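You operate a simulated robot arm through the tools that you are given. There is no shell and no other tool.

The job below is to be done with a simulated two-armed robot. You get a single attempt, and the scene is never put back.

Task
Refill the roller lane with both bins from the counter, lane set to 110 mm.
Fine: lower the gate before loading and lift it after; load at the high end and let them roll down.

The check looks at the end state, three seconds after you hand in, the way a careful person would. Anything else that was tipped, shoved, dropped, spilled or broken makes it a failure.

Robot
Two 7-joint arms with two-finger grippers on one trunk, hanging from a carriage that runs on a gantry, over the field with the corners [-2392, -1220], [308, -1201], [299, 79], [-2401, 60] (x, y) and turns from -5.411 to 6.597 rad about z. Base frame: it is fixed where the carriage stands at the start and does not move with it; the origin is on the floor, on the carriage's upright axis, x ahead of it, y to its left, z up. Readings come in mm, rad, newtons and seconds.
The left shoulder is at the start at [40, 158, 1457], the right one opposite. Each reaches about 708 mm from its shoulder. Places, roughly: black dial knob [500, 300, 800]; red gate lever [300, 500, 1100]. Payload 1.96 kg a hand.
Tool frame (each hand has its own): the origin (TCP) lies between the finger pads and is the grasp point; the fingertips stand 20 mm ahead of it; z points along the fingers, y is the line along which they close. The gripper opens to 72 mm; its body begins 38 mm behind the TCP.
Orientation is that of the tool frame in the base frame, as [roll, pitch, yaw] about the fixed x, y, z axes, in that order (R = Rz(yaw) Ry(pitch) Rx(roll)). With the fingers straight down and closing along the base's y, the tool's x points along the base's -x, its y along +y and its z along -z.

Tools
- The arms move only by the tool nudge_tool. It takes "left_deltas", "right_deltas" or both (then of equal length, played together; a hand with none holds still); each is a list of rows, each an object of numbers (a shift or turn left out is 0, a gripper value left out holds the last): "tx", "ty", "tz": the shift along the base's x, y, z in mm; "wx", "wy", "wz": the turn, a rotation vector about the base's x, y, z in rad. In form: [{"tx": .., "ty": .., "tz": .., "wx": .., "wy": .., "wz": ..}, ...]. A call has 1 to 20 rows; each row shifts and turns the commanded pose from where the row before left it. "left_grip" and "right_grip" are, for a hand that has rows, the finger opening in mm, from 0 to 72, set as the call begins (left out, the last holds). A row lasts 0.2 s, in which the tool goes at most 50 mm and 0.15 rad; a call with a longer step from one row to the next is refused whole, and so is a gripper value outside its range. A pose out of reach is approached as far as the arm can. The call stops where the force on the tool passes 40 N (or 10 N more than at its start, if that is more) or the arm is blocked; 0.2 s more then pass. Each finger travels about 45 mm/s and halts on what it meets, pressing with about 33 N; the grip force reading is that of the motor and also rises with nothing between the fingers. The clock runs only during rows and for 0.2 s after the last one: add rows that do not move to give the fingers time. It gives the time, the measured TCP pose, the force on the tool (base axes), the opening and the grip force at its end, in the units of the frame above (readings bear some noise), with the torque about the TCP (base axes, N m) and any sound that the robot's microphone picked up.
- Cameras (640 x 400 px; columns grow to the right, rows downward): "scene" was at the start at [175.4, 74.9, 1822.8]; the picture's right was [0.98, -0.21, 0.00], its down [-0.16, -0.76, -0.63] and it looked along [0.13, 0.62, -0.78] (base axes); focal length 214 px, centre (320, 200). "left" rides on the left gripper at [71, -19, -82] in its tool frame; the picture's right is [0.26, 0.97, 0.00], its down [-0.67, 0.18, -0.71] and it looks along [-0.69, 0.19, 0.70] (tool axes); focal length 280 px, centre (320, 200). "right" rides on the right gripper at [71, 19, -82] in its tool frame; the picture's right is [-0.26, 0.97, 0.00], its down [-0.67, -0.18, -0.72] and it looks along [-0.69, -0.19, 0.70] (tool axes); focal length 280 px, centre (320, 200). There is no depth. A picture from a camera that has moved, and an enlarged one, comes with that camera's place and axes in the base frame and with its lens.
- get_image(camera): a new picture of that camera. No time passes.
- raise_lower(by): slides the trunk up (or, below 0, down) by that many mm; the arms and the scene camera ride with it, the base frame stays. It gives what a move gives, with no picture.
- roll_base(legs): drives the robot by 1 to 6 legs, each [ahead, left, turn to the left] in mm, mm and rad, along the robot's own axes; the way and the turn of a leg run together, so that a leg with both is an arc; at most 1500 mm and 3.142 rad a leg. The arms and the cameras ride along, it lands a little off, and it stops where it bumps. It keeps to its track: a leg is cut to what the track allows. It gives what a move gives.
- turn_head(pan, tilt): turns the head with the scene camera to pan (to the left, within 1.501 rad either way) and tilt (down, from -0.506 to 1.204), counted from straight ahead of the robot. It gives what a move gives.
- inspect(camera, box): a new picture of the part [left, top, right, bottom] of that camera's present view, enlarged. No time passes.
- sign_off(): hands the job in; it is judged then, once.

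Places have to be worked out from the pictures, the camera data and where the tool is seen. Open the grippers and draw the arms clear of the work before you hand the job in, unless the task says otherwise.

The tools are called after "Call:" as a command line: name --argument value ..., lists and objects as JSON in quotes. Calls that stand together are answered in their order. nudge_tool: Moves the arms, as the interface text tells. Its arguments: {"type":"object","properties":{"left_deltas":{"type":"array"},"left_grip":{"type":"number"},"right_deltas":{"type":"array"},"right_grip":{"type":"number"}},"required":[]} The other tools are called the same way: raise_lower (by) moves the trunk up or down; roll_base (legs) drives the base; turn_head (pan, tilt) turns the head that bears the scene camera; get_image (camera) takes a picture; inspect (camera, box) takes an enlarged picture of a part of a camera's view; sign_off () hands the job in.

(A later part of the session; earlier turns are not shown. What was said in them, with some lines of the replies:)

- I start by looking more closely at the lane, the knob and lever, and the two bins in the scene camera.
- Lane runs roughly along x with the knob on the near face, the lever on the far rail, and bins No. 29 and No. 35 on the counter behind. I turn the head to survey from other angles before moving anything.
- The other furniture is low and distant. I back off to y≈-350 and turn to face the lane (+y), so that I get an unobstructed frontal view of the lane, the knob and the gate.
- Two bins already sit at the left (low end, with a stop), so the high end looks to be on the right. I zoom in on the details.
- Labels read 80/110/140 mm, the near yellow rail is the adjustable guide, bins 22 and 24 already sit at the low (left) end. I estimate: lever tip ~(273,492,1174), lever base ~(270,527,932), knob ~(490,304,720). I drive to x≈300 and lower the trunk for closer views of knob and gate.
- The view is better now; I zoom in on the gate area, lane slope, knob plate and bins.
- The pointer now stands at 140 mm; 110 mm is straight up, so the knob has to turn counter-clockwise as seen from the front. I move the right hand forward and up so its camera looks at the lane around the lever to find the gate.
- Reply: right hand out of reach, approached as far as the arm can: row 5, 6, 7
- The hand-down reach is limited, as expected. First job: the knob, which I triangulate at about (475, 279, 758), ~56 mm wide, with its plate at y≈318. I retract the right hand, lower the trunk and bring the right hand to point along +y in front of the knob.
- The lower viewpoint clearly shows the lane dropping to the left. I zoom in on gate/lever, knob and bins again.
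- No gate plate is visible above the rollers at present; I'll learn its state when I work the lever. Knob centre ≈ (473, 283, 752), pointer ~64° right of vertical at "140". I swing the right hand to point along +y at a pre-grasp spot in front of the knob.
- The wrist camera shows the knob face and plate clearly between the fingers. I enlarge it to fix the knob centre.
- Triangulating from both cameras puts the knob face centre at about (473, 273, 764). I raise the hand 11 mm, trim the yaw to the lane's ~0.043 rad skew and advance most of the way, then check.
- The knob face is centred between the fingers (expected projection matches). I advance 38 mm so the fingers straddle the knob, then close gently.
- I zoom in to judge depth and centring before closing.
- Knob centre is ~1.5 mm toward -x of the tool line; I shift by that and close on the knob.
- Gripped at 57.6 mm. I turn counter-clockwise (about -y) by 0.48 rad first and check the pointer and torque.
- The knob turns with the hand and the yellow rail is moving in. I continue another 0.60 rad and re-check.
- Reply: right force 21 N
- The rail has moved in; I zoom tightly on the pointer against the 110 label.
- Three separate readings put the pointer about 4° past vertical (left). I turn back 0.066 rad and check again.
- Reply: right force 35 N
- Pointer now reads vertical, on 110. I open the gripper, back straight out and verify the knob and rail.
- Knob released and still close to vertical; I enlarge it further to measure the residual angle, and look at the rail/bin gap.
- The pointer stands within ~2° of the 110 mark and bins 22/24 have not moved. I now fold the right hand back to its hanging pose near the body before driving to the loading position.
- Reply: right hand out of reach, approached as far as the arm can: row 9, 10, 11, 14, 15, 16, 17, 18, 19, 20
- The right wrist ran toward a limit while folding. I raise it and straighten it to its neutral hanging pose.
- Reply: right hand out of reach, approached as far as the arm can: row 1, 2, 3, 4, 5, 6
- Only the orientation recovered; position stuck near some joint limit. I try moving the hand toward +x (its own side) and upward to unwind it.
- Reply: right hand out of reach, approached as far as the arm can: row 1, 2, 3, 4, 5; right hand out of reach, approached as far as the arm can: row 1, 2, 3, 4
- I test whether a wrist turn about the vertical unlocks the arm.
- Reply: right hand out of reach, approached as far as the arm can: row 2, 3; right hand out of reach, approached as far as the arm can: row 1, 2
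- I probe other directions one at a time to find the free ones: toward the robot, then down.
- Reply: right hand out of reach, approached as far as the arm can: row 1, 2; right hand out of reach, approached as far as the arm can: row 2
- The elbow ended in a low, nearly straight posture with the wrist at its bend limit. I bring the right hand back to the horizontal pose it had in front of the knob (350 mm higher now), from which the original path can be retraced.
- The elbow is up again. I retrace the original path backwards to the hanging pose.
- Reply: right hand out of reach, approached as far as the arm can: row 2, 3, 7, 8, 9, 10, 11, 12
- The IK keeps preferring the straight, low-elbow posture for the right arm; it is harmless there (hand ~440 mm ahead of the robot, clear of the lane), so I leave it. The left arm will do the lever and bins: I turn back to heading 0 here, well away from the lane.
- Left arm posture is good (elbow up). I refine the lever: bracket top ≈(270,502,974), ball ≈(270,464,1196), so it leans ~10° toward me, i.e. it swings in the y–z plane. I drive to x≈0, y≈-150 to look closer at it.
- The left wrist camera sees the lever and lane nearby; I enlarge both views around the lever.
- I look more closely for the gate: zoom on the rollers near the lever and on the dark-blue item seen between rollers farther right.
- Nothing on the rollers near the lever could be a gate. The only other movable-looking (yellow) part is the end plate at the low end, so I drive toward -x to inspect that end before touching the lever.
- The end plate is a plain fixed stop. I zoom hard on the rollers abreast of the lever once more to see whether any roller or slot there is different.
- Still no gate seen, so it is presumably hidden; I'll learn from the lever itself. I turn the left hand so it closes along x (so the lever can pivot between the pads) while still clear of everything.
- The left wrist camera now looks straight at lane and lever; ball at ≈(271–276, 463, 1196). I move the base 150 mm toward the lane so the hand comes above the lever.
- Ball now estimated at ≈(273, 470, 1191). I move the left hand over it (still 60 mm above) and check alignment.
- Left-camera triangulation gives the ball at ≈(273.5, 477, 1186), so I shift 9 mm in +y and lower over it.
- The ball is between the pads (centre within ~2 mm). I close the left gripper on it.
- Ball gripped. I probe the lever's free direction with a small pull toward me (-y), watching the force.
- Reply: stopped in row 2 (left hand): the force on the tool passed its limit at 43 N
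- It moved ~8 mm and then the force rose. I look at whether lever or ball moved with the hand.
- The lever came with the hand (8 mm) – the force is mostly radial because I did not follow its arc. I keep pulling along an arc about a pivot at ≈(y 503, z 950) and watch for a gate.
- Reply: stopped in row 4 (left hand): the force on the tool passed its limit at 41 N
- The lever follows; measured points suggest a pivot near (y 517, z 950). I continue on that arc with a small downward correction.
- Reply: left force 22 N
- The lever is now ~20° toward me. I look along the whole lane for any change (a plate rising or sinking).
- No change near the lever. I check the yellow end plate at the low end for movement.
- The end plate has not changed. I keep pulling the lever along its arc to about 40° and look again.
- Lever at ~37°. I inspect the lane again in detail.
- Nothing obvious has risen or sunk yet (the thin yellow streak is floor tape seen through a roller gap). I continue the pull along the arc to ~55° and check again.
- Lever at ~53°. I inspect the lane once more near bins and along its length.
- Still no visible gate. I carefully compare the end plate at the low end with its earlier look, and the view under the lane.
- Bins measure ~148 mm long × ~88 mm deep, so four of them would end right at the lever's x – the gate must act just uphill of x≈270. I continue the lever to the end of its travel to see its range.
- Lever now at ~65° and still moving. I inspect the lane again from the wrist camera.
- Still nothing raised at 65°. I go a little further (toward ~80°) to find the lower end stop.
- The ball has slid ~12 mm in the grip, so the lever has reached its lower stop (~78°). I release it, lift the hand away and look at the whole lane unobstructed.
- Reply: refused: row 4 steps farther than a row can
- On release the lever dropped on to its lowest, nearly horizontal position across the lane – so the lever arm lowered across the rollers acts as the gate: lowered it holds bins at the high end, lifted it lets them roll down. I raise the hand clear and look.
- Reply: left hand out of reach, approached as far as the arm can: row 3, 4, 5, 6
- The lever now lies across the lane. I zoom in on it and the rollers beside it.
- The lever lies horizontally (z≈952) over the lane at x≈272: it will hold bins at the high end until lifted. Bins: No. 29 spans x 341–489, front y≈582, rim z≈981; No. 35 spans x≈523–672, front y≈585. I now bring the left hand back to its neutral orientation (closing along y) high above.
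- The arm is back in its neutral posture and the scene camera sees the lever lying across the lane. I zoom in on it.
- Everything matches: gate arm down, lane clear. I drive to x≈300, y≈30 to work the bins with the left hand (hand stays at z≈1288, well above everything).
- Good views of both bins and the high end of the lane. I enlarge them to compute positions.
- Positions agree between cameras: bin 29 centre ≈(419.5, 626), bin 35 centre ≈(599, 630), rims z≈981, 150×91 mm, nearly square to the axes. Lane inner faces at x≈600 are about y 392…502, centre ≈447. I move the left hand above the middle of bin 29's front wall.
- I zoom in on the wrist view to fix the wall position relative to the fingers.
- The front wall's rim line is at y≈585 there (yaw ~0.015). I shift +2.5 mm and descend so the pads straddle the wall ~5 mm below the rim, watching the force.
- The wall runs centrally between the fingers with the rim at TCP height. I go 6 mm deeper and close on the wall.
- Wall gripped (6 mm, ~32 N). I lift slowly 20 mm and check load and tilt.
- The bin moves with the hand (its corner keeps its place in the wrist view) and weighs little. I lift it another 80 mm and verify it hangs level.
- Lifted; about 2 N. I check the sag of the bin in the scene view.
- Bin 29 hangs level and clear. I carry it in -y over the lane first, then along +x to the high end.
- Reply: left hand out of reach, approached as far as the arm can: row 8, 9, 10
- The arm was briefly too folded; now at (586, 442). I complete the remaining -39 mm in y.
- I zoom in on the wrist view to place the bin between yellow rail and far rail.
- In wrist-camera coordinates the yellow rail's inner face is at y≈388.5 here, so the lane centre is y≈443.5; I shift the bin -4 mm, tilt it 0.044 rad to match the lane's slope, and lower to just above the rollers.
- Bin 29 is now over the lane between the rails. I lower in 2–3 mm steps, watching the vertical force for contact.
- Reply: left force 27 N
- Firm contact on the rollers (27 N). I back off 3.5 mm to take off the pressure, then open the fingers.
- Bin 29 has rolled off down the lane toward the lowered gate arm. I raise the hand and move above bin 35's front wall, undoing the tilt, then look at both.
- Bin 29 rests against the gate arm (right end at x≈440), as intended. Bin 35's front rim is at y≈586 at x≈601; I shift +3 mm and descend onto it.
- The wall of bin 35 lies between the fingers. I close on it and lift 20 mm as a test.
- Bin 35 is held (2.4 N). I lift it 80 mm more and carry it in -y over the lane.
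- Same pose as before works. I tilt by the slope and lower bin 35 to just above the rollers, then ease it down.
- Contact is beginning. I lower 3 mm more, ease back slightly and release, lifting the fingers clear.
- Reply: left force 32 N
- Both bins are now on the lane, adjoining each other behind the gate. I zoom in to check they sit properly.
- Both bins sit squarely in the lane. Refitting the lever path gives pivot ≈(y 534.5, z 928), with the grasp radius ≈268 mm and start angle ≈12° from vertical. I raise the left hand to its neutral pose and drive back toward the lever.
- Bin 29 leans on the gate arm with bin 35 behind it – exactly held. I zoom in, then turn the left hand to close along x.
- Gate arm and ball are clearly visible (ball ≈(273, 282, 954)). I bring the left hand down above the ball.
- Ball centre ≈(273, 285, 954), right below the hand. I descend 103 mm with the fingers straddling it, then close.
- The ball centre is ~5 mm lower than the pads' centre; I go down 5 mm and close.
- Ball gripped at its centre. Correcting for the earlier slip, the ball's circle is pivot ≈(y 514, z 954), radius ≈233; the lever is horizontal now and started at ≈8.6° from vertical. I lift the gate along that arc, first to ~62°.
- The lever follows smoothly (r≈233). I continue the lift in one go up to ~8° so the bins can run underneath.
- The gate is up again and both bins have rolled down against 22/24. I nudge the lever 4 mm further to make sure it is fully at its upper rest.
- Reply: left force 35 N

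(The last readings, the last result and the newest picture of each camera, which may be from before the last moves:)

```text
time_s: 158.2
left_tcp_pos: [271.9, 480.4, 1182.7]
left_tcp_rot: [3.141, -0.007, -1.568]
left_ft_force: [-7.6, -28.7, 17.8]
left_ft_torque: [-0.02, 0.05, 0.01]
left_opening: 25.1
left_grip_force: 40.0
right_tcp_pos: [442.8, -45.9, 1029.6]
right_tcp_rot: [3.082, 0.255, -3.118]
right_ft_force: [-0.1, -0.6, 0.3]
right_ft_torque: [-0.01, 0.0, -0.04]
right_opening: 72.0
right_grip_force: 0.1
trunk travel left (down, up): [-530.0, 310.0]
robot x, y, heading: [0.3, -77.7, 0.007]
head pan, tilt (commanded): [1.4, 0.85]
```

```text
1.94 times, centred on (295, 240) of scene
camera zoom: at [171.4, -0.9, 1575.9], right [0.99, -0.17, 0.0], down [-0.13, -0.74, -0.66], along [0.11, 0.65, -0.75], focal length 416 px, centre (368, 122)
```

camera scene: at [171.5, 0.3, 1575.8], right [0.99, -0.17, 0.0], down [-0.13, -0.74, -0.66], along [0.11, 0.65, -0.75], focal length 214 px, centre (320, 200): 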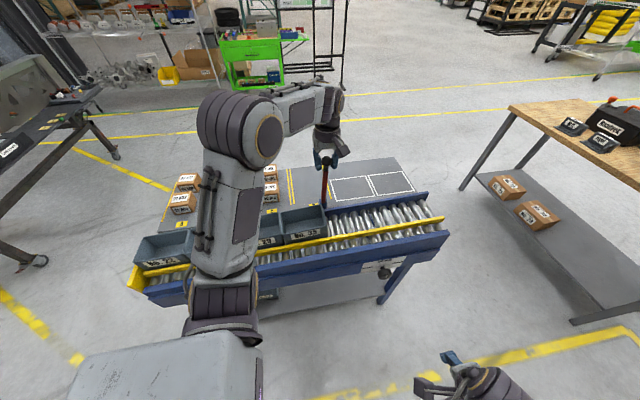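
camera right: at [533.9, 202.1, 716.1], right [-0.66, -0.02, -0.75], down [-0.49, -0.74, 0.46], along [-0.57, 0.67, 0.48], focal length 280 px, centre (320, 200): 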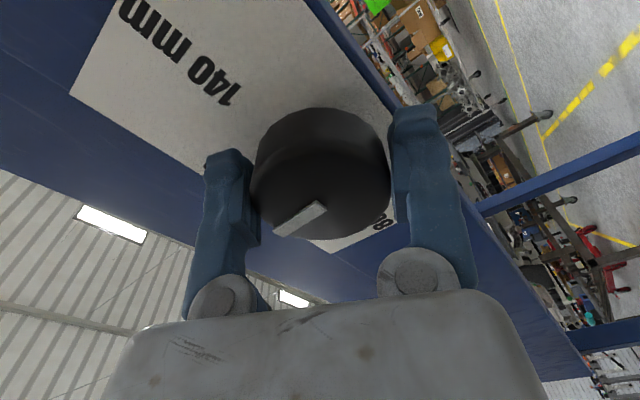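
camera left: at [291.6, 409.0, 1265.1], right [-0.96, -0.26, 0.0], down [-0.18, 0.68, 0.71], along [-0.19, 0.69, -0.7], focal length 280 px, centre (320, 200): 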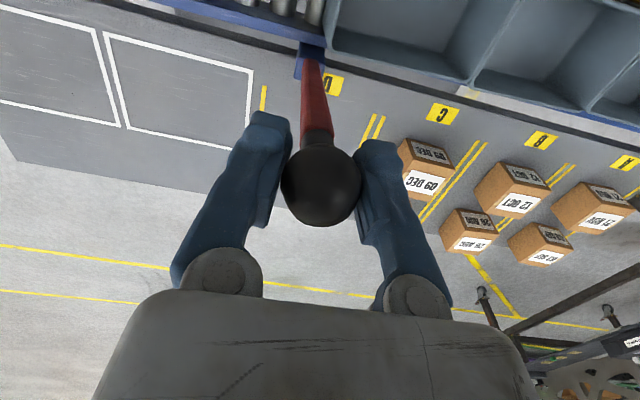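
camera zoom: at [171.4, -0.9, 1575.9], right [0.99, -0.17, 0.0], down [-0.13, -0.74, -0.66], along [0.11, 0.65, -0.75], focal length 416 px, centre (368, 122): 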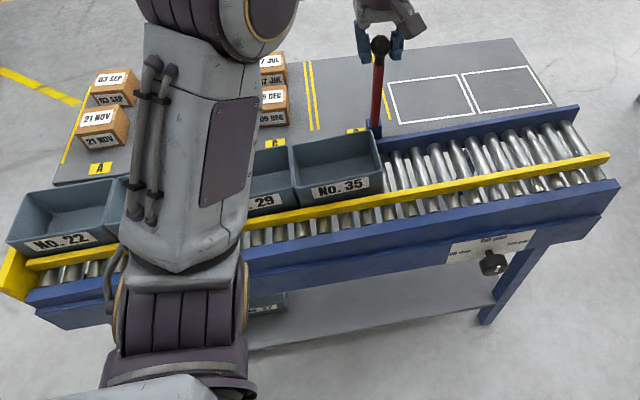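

The lever is against its upper stop (29 N reaction). I release it, lift the hand straight up and check it stays.

Call:
nudge_tool --left_deltas '[{"ty": -1.5}, {"tx": 0}]'

Call:
nudge_tool --left_deltas '[{"tx": 0}, {"tx": 0}, {"tx": 0}, {"tx": 0}]' --left_grip 72

Call:
nudge_tool --left_deltas '[{"tz": 15}, {"tz": 25}, {"tz": 30}, {"tz": 30}, {"tx": 0}]'

Call:
get_image --camera "left"

Call:
get_image --camera "scene"

```text
time_s: 158.8
left_tcp_pos: [271.4, 479.8, 1183.8]
left_tcp_rot: [-3.14, -0.003, -1.566]
left_ft_force: [-8.9, -23.4, 19.9]
left_ft_torque: [-0.13, -0.01, -0.01]
left_opening: 24.9
left_grip_force: 39.9
right_tcp_pos: [443.4, -44.4, 1029.5]
right_tcp_rot: [3.082, 0.253, -3.117]
right_ft_force: [-0.2, -0.4, 0.0]
right_ft_torque: [0.01, 0.0, 0.0]
right_opening: 71.9
right_grip_force: 0.0
trunk travel left (down, up): [-530.0, 310.0]
robot x, y, heading: [-3.6, -77.6, -0.001]
head pan, tilt (commanded): [1.4, 0.85]
```

```text
time_s: 159.8
left_tcp_pos: [272.1, 483.0, 1183.6]
left_tcp_rot: [3.141, -0.002, -1.566]
left_ft_force: [-0.5, -0.7, 0.4]
left_ft_torque: [-0.05, -0.04, 0.04]
left_opening: 72.1
left_grip_force: 0.1
right_tcp_pos: [443.7, -42.9, 1030.1]
right_tcp_rot: [3.079, 0.254, -3.117]
right_ft_force: [-0.3, 0.0, -0.1]
right_ft_torque: [0.01, 0.0, 0.0]
right_opening: 72.0
right_grip_force: 0.1
trunk travel left (down, up): [-530.0, 310.0]
robot x, y, heading: [-1.2, -75.0, 0.003]
head pan, tilt (commanded): [1.4, 0.85]
```

```text
time_s: 161.0
left_tcp_pos: [272.7, 482.0, 1284.7]
left_tcp_rot: [3.141, -0.003, -1.567]
left_ft_force: [0.2, 0.1, -0.6]
left_ft_torque: [0.02, -0.01, -0.02]
left_opening: 71.9
left_grip_force: 0.0
right_tcp_pos: [443.6, -42.8, 1029.8]
right_tcp_rot: [3.079, 0.255, -3.118]
right_ft_force: [0.3, -0.1, 0.2]
right_ft_torque: [0.01, 0.02, 0.04]
right_opening: 71.8
right_grip_force: 0.0
trunk travel left (down, up): [-530.0, 310.0]
robot x, y, heading: [1.6, -78.3, 0.006]
head pan, tilt (commanded): [1.4, 0.85]
```

```text
taken
camera left: at [292.6, 412.3, 1365.7], right [-0.96, -0.26, 0.0], down [-0.18, 0.68, 0.71], along [-0.19, 0.69, -0.7], focal length 280 px, centre (320, 200)
```

left: 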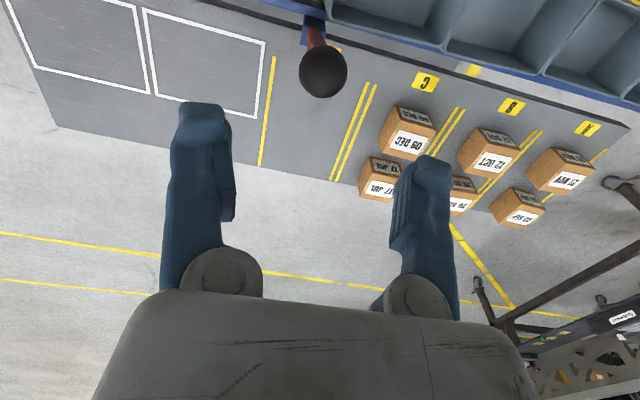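

```text
taken
camera scene: at [171.7, 1.0, 1575.9], right [0.99, -0.17, 0.0], down [-0.13, -0.74, -0.66], along [0.11, 0.65, -0.75], focal length 214 px, centre (320, 200)
```

scene: 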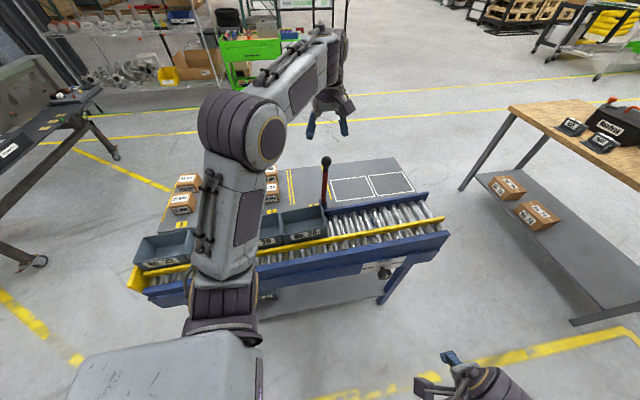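

The lever stays up. I now back the robot away, face the lane again and inspect the final state from the front.

Call:
roll_base --legs '[[0, -270, 0], [0, 0, 1.575]]'

Call:
turn_head --pan 0.0 --tilt 0.8

Call:
get_image --camera "scene"

```text
time_s: 166.8
left_tcp_pos: [-558.5, -70.0, 1284.3]
left_tcp_rot: [3.142, 0.0, 0.001]
left_ft_force: [-0.7, 0.1, 0.7]
left_ft_torque: [0.01, 0.01, 0.0]
left_opening: 72.2
left_grip_force: 0.0
right_tcp_pos: [-34.3, 99.2, 1030.3]
right_tcp_rot: [3.078, 0.254, -1.55]
right_ft_force: [-0.2, -0.1, -0.5]
right_ft_torque: [0.02, -0.03, -0.01]
right_opening: 71.8
right_grip_force: 0.1
trunk travel left (down, up): [-530.0, 310.0]
robot x, y, heading: [0.7, -345.5, 1.568]
head pan, tilt (commanded): [1.4, 0.85]
```

```text
time_s: 168.3
left_tcp_pos: [-558.3, -70.7, 1283.2]
left_tcp_rot: [3.141, -0.002, 0.001]
left_ft_force: [0.1, 0.2, -0.7]
left_ft_torque: [0.01, -0.02, 0.01]
left_opening: 72.3
left_grip_force: 0.0
right_tcp_pos: [-34.1, 99.5, 1028.8]
right_tcp_rot: [3.079, 0.255, -1.551]
right_ft_force: [0.6, -0.5, 0.4]
right_ft_torque: [0.0, -0.02, 0.0]
right_opening: 71.8
right_grip_force: 0.1
trunk travel left (down, up): [-530.0, 310.0]
robot x, y, heading: [2.3, -346.6, 1.575]
head pan, tilt (commanded): [0.0, 0.799]
```

```text
taken
camera scene: at [-0.7, -104.9, 1580.0], right [1.0, 0.0, 0.0], down [0.0, -0.72, -0.7], along [0.0, 0.7, -0.72], focal length 214 px, centre (320, 200)
```

scene: 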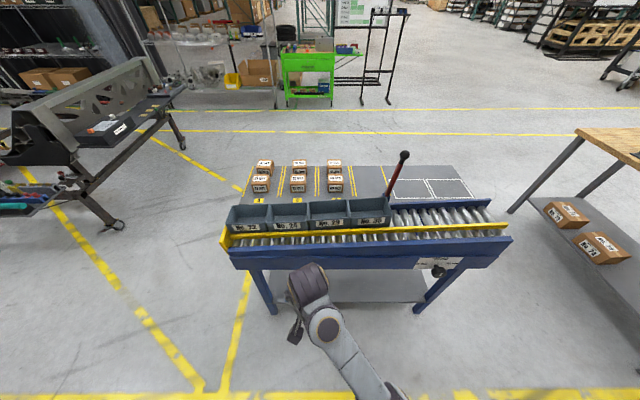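

Call:
inspect --camera "scene" --box '[215, 190, 405, 270]'

Call:
inspect --camera "scene" --box '[410, 245, 470, 285]'

Call:
inspect --camera "scene" --box '[370, 140, 520, 250]'

```text
3.37 times, centred on (310, 230) of scene
camera zoom: at [-0.7, -104.9, 1580.0], right [1.0, 0.0, 0.0], down [0.0, -0.72, -0.7], along [0.0, 0.7, -0.72], focal length 722 px, centre (354, 99)
```

zoom: 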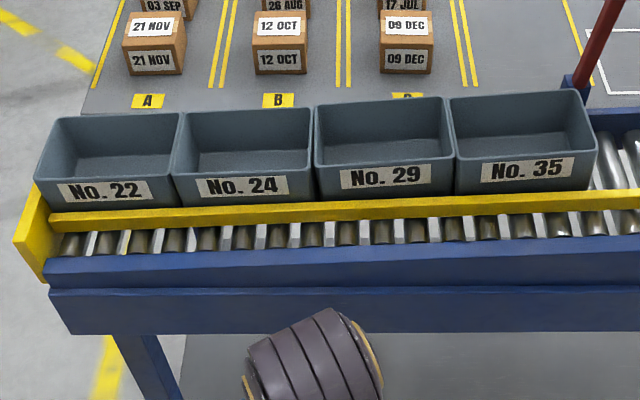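

```text
10.00 times, centred on (440, 265) of scene
camera zoom: at [-0.7, -104.9, 1580.0], right [1.0, 0.0, 0.0], down [0.0, -0.72, -0.7], along [0.0, 0.7, -0.72], focal length 2145 px, centre (-880, -450)
```

zoom: 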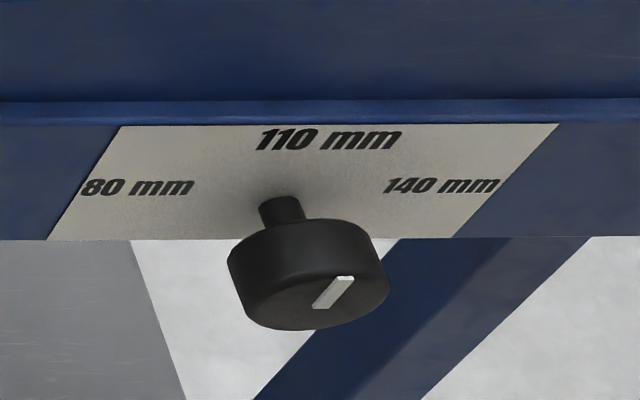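

```text
3.64 times, centred on (445, 195) of scene
camera zoom: at [-0.7, -104.9, 1580.0], right [1.0, 0.0, 0.0], down [0.0, -0.72, -0.7], along [0.0, 0.7, -0.72], focal length 780 px, centre (-134, 218)
```

zoom: 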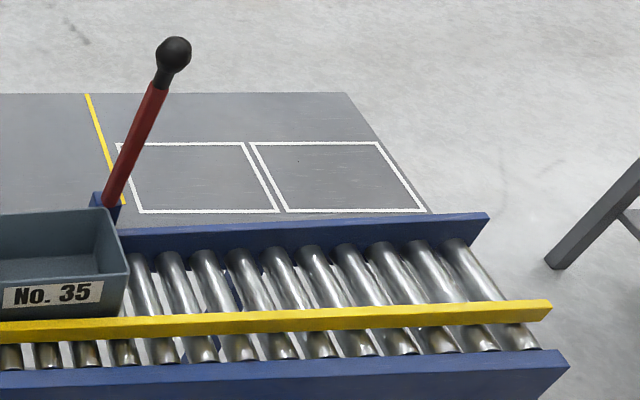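

All four bins stand in order 22‑24‑29‑35 against the stop with labels forward, the gate lever is up at its starting angle, and the pointer reads 110. I back the robot farther away from the work and take a last look.

Call:
roll_base --legs '[[-220, 0, 0]]'

Call:
get_image --camera "scene"

Call:
inspect --camera "scene" --box '[220, 110, 520, 290]'

```text
time_s: 170.0
left_tcp_pos: [-558.7, -288.7, 1283.7]
left_tcp_rot: [3.14, -0.002, -0.002]
left_ft_force: [0.1, 0.0, 0.5]
left_ft_torque: [-0.01, -0.01, 0.0]
left_opening: 72.3
left_grip_force: 0.1
right_tcp_pos: [-33.9, -121.8, 1029.7]
right_tcp_rot: [3.079, 0.256, -1.553]
right_ft_force: [-0.1, -0.2, -0.3]
right_ft_torque: [0.02, 0.01, -0.04]
right_opening: 71.4
right_grip_force: 0.1
trunk travel left (down, up): [-530.0, 310.0]
robot x, y, heading: [-0.2, -564.9, 1.573]
head pan, tilt (commanded): [0.0, 0.799]
```

```text
taken
camera scene: at [-0.3, -325.3, 1579.9], right [1.0, 0.0, 0.0], down [0.0, -0.72, -0.7], along [0.0, 0.7, -0.72], focal length 214 px, centre (320, 200)
```

scene: 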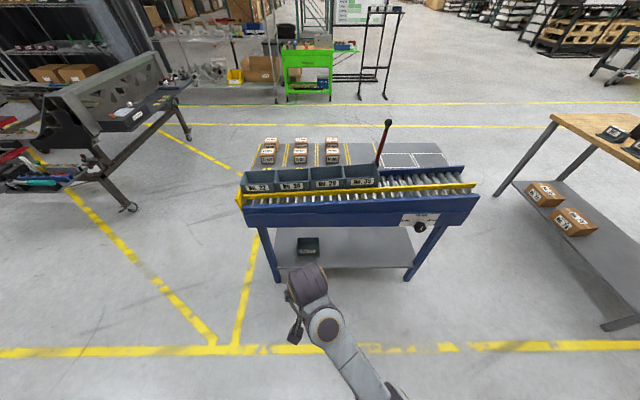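

```text
2.13 times, centred on (370, 200) of scene
camera zoom: at [-0.3, -325.3, 1579.9], right [1.0, 0.0, 0.0], down [0.0, -0.72, -0.7], along [0.0, 0.7, -0.72], focal length 458 px, centre (213, 200)
```

zoom: 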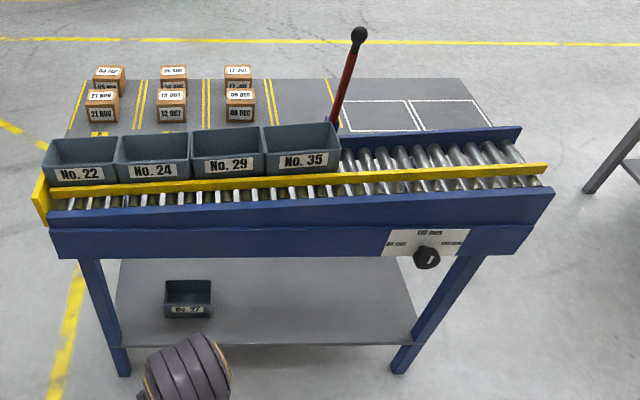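

The lane holds bins 22, 24, 29 and 35 in a tidy row, the gate is lifted, the dial is at 110 mm, the counter boxes and bin 27 are untouched, and both grippers are open and clear. I hand the job in.

Call:
sign_off

```text
The job is handed in.
```

The roller lane is refilled. Bins No. 29 and No. 35 rolled down and now sit behind 22 and 24, in the order 22‑24‑29‑35 with labels facing out.

- **Lane width:** I turned the knob from 140 mm to 110 mm. The pointer is within about 2° of the 110 mark, roughly 1 mm of lane width. A rough camera measurement of the gap gave about 114 mm, give or take 3 mm.
- **Gate:** I took the red lever to be the gate itself, because no separate gate plate was visible anywhere on the lane. I lowered it across the rollers before loading. After both bins were on at the high end, I lifted it back to its upper stop and it stayed there.
- **Other items:** In the last pictures the counter boxes, bins 22 and 24, and bin 27 on the lower shelf looked untouched.
- **Robot:** Both grippers are open and the arms are drawn back clear of the lane.
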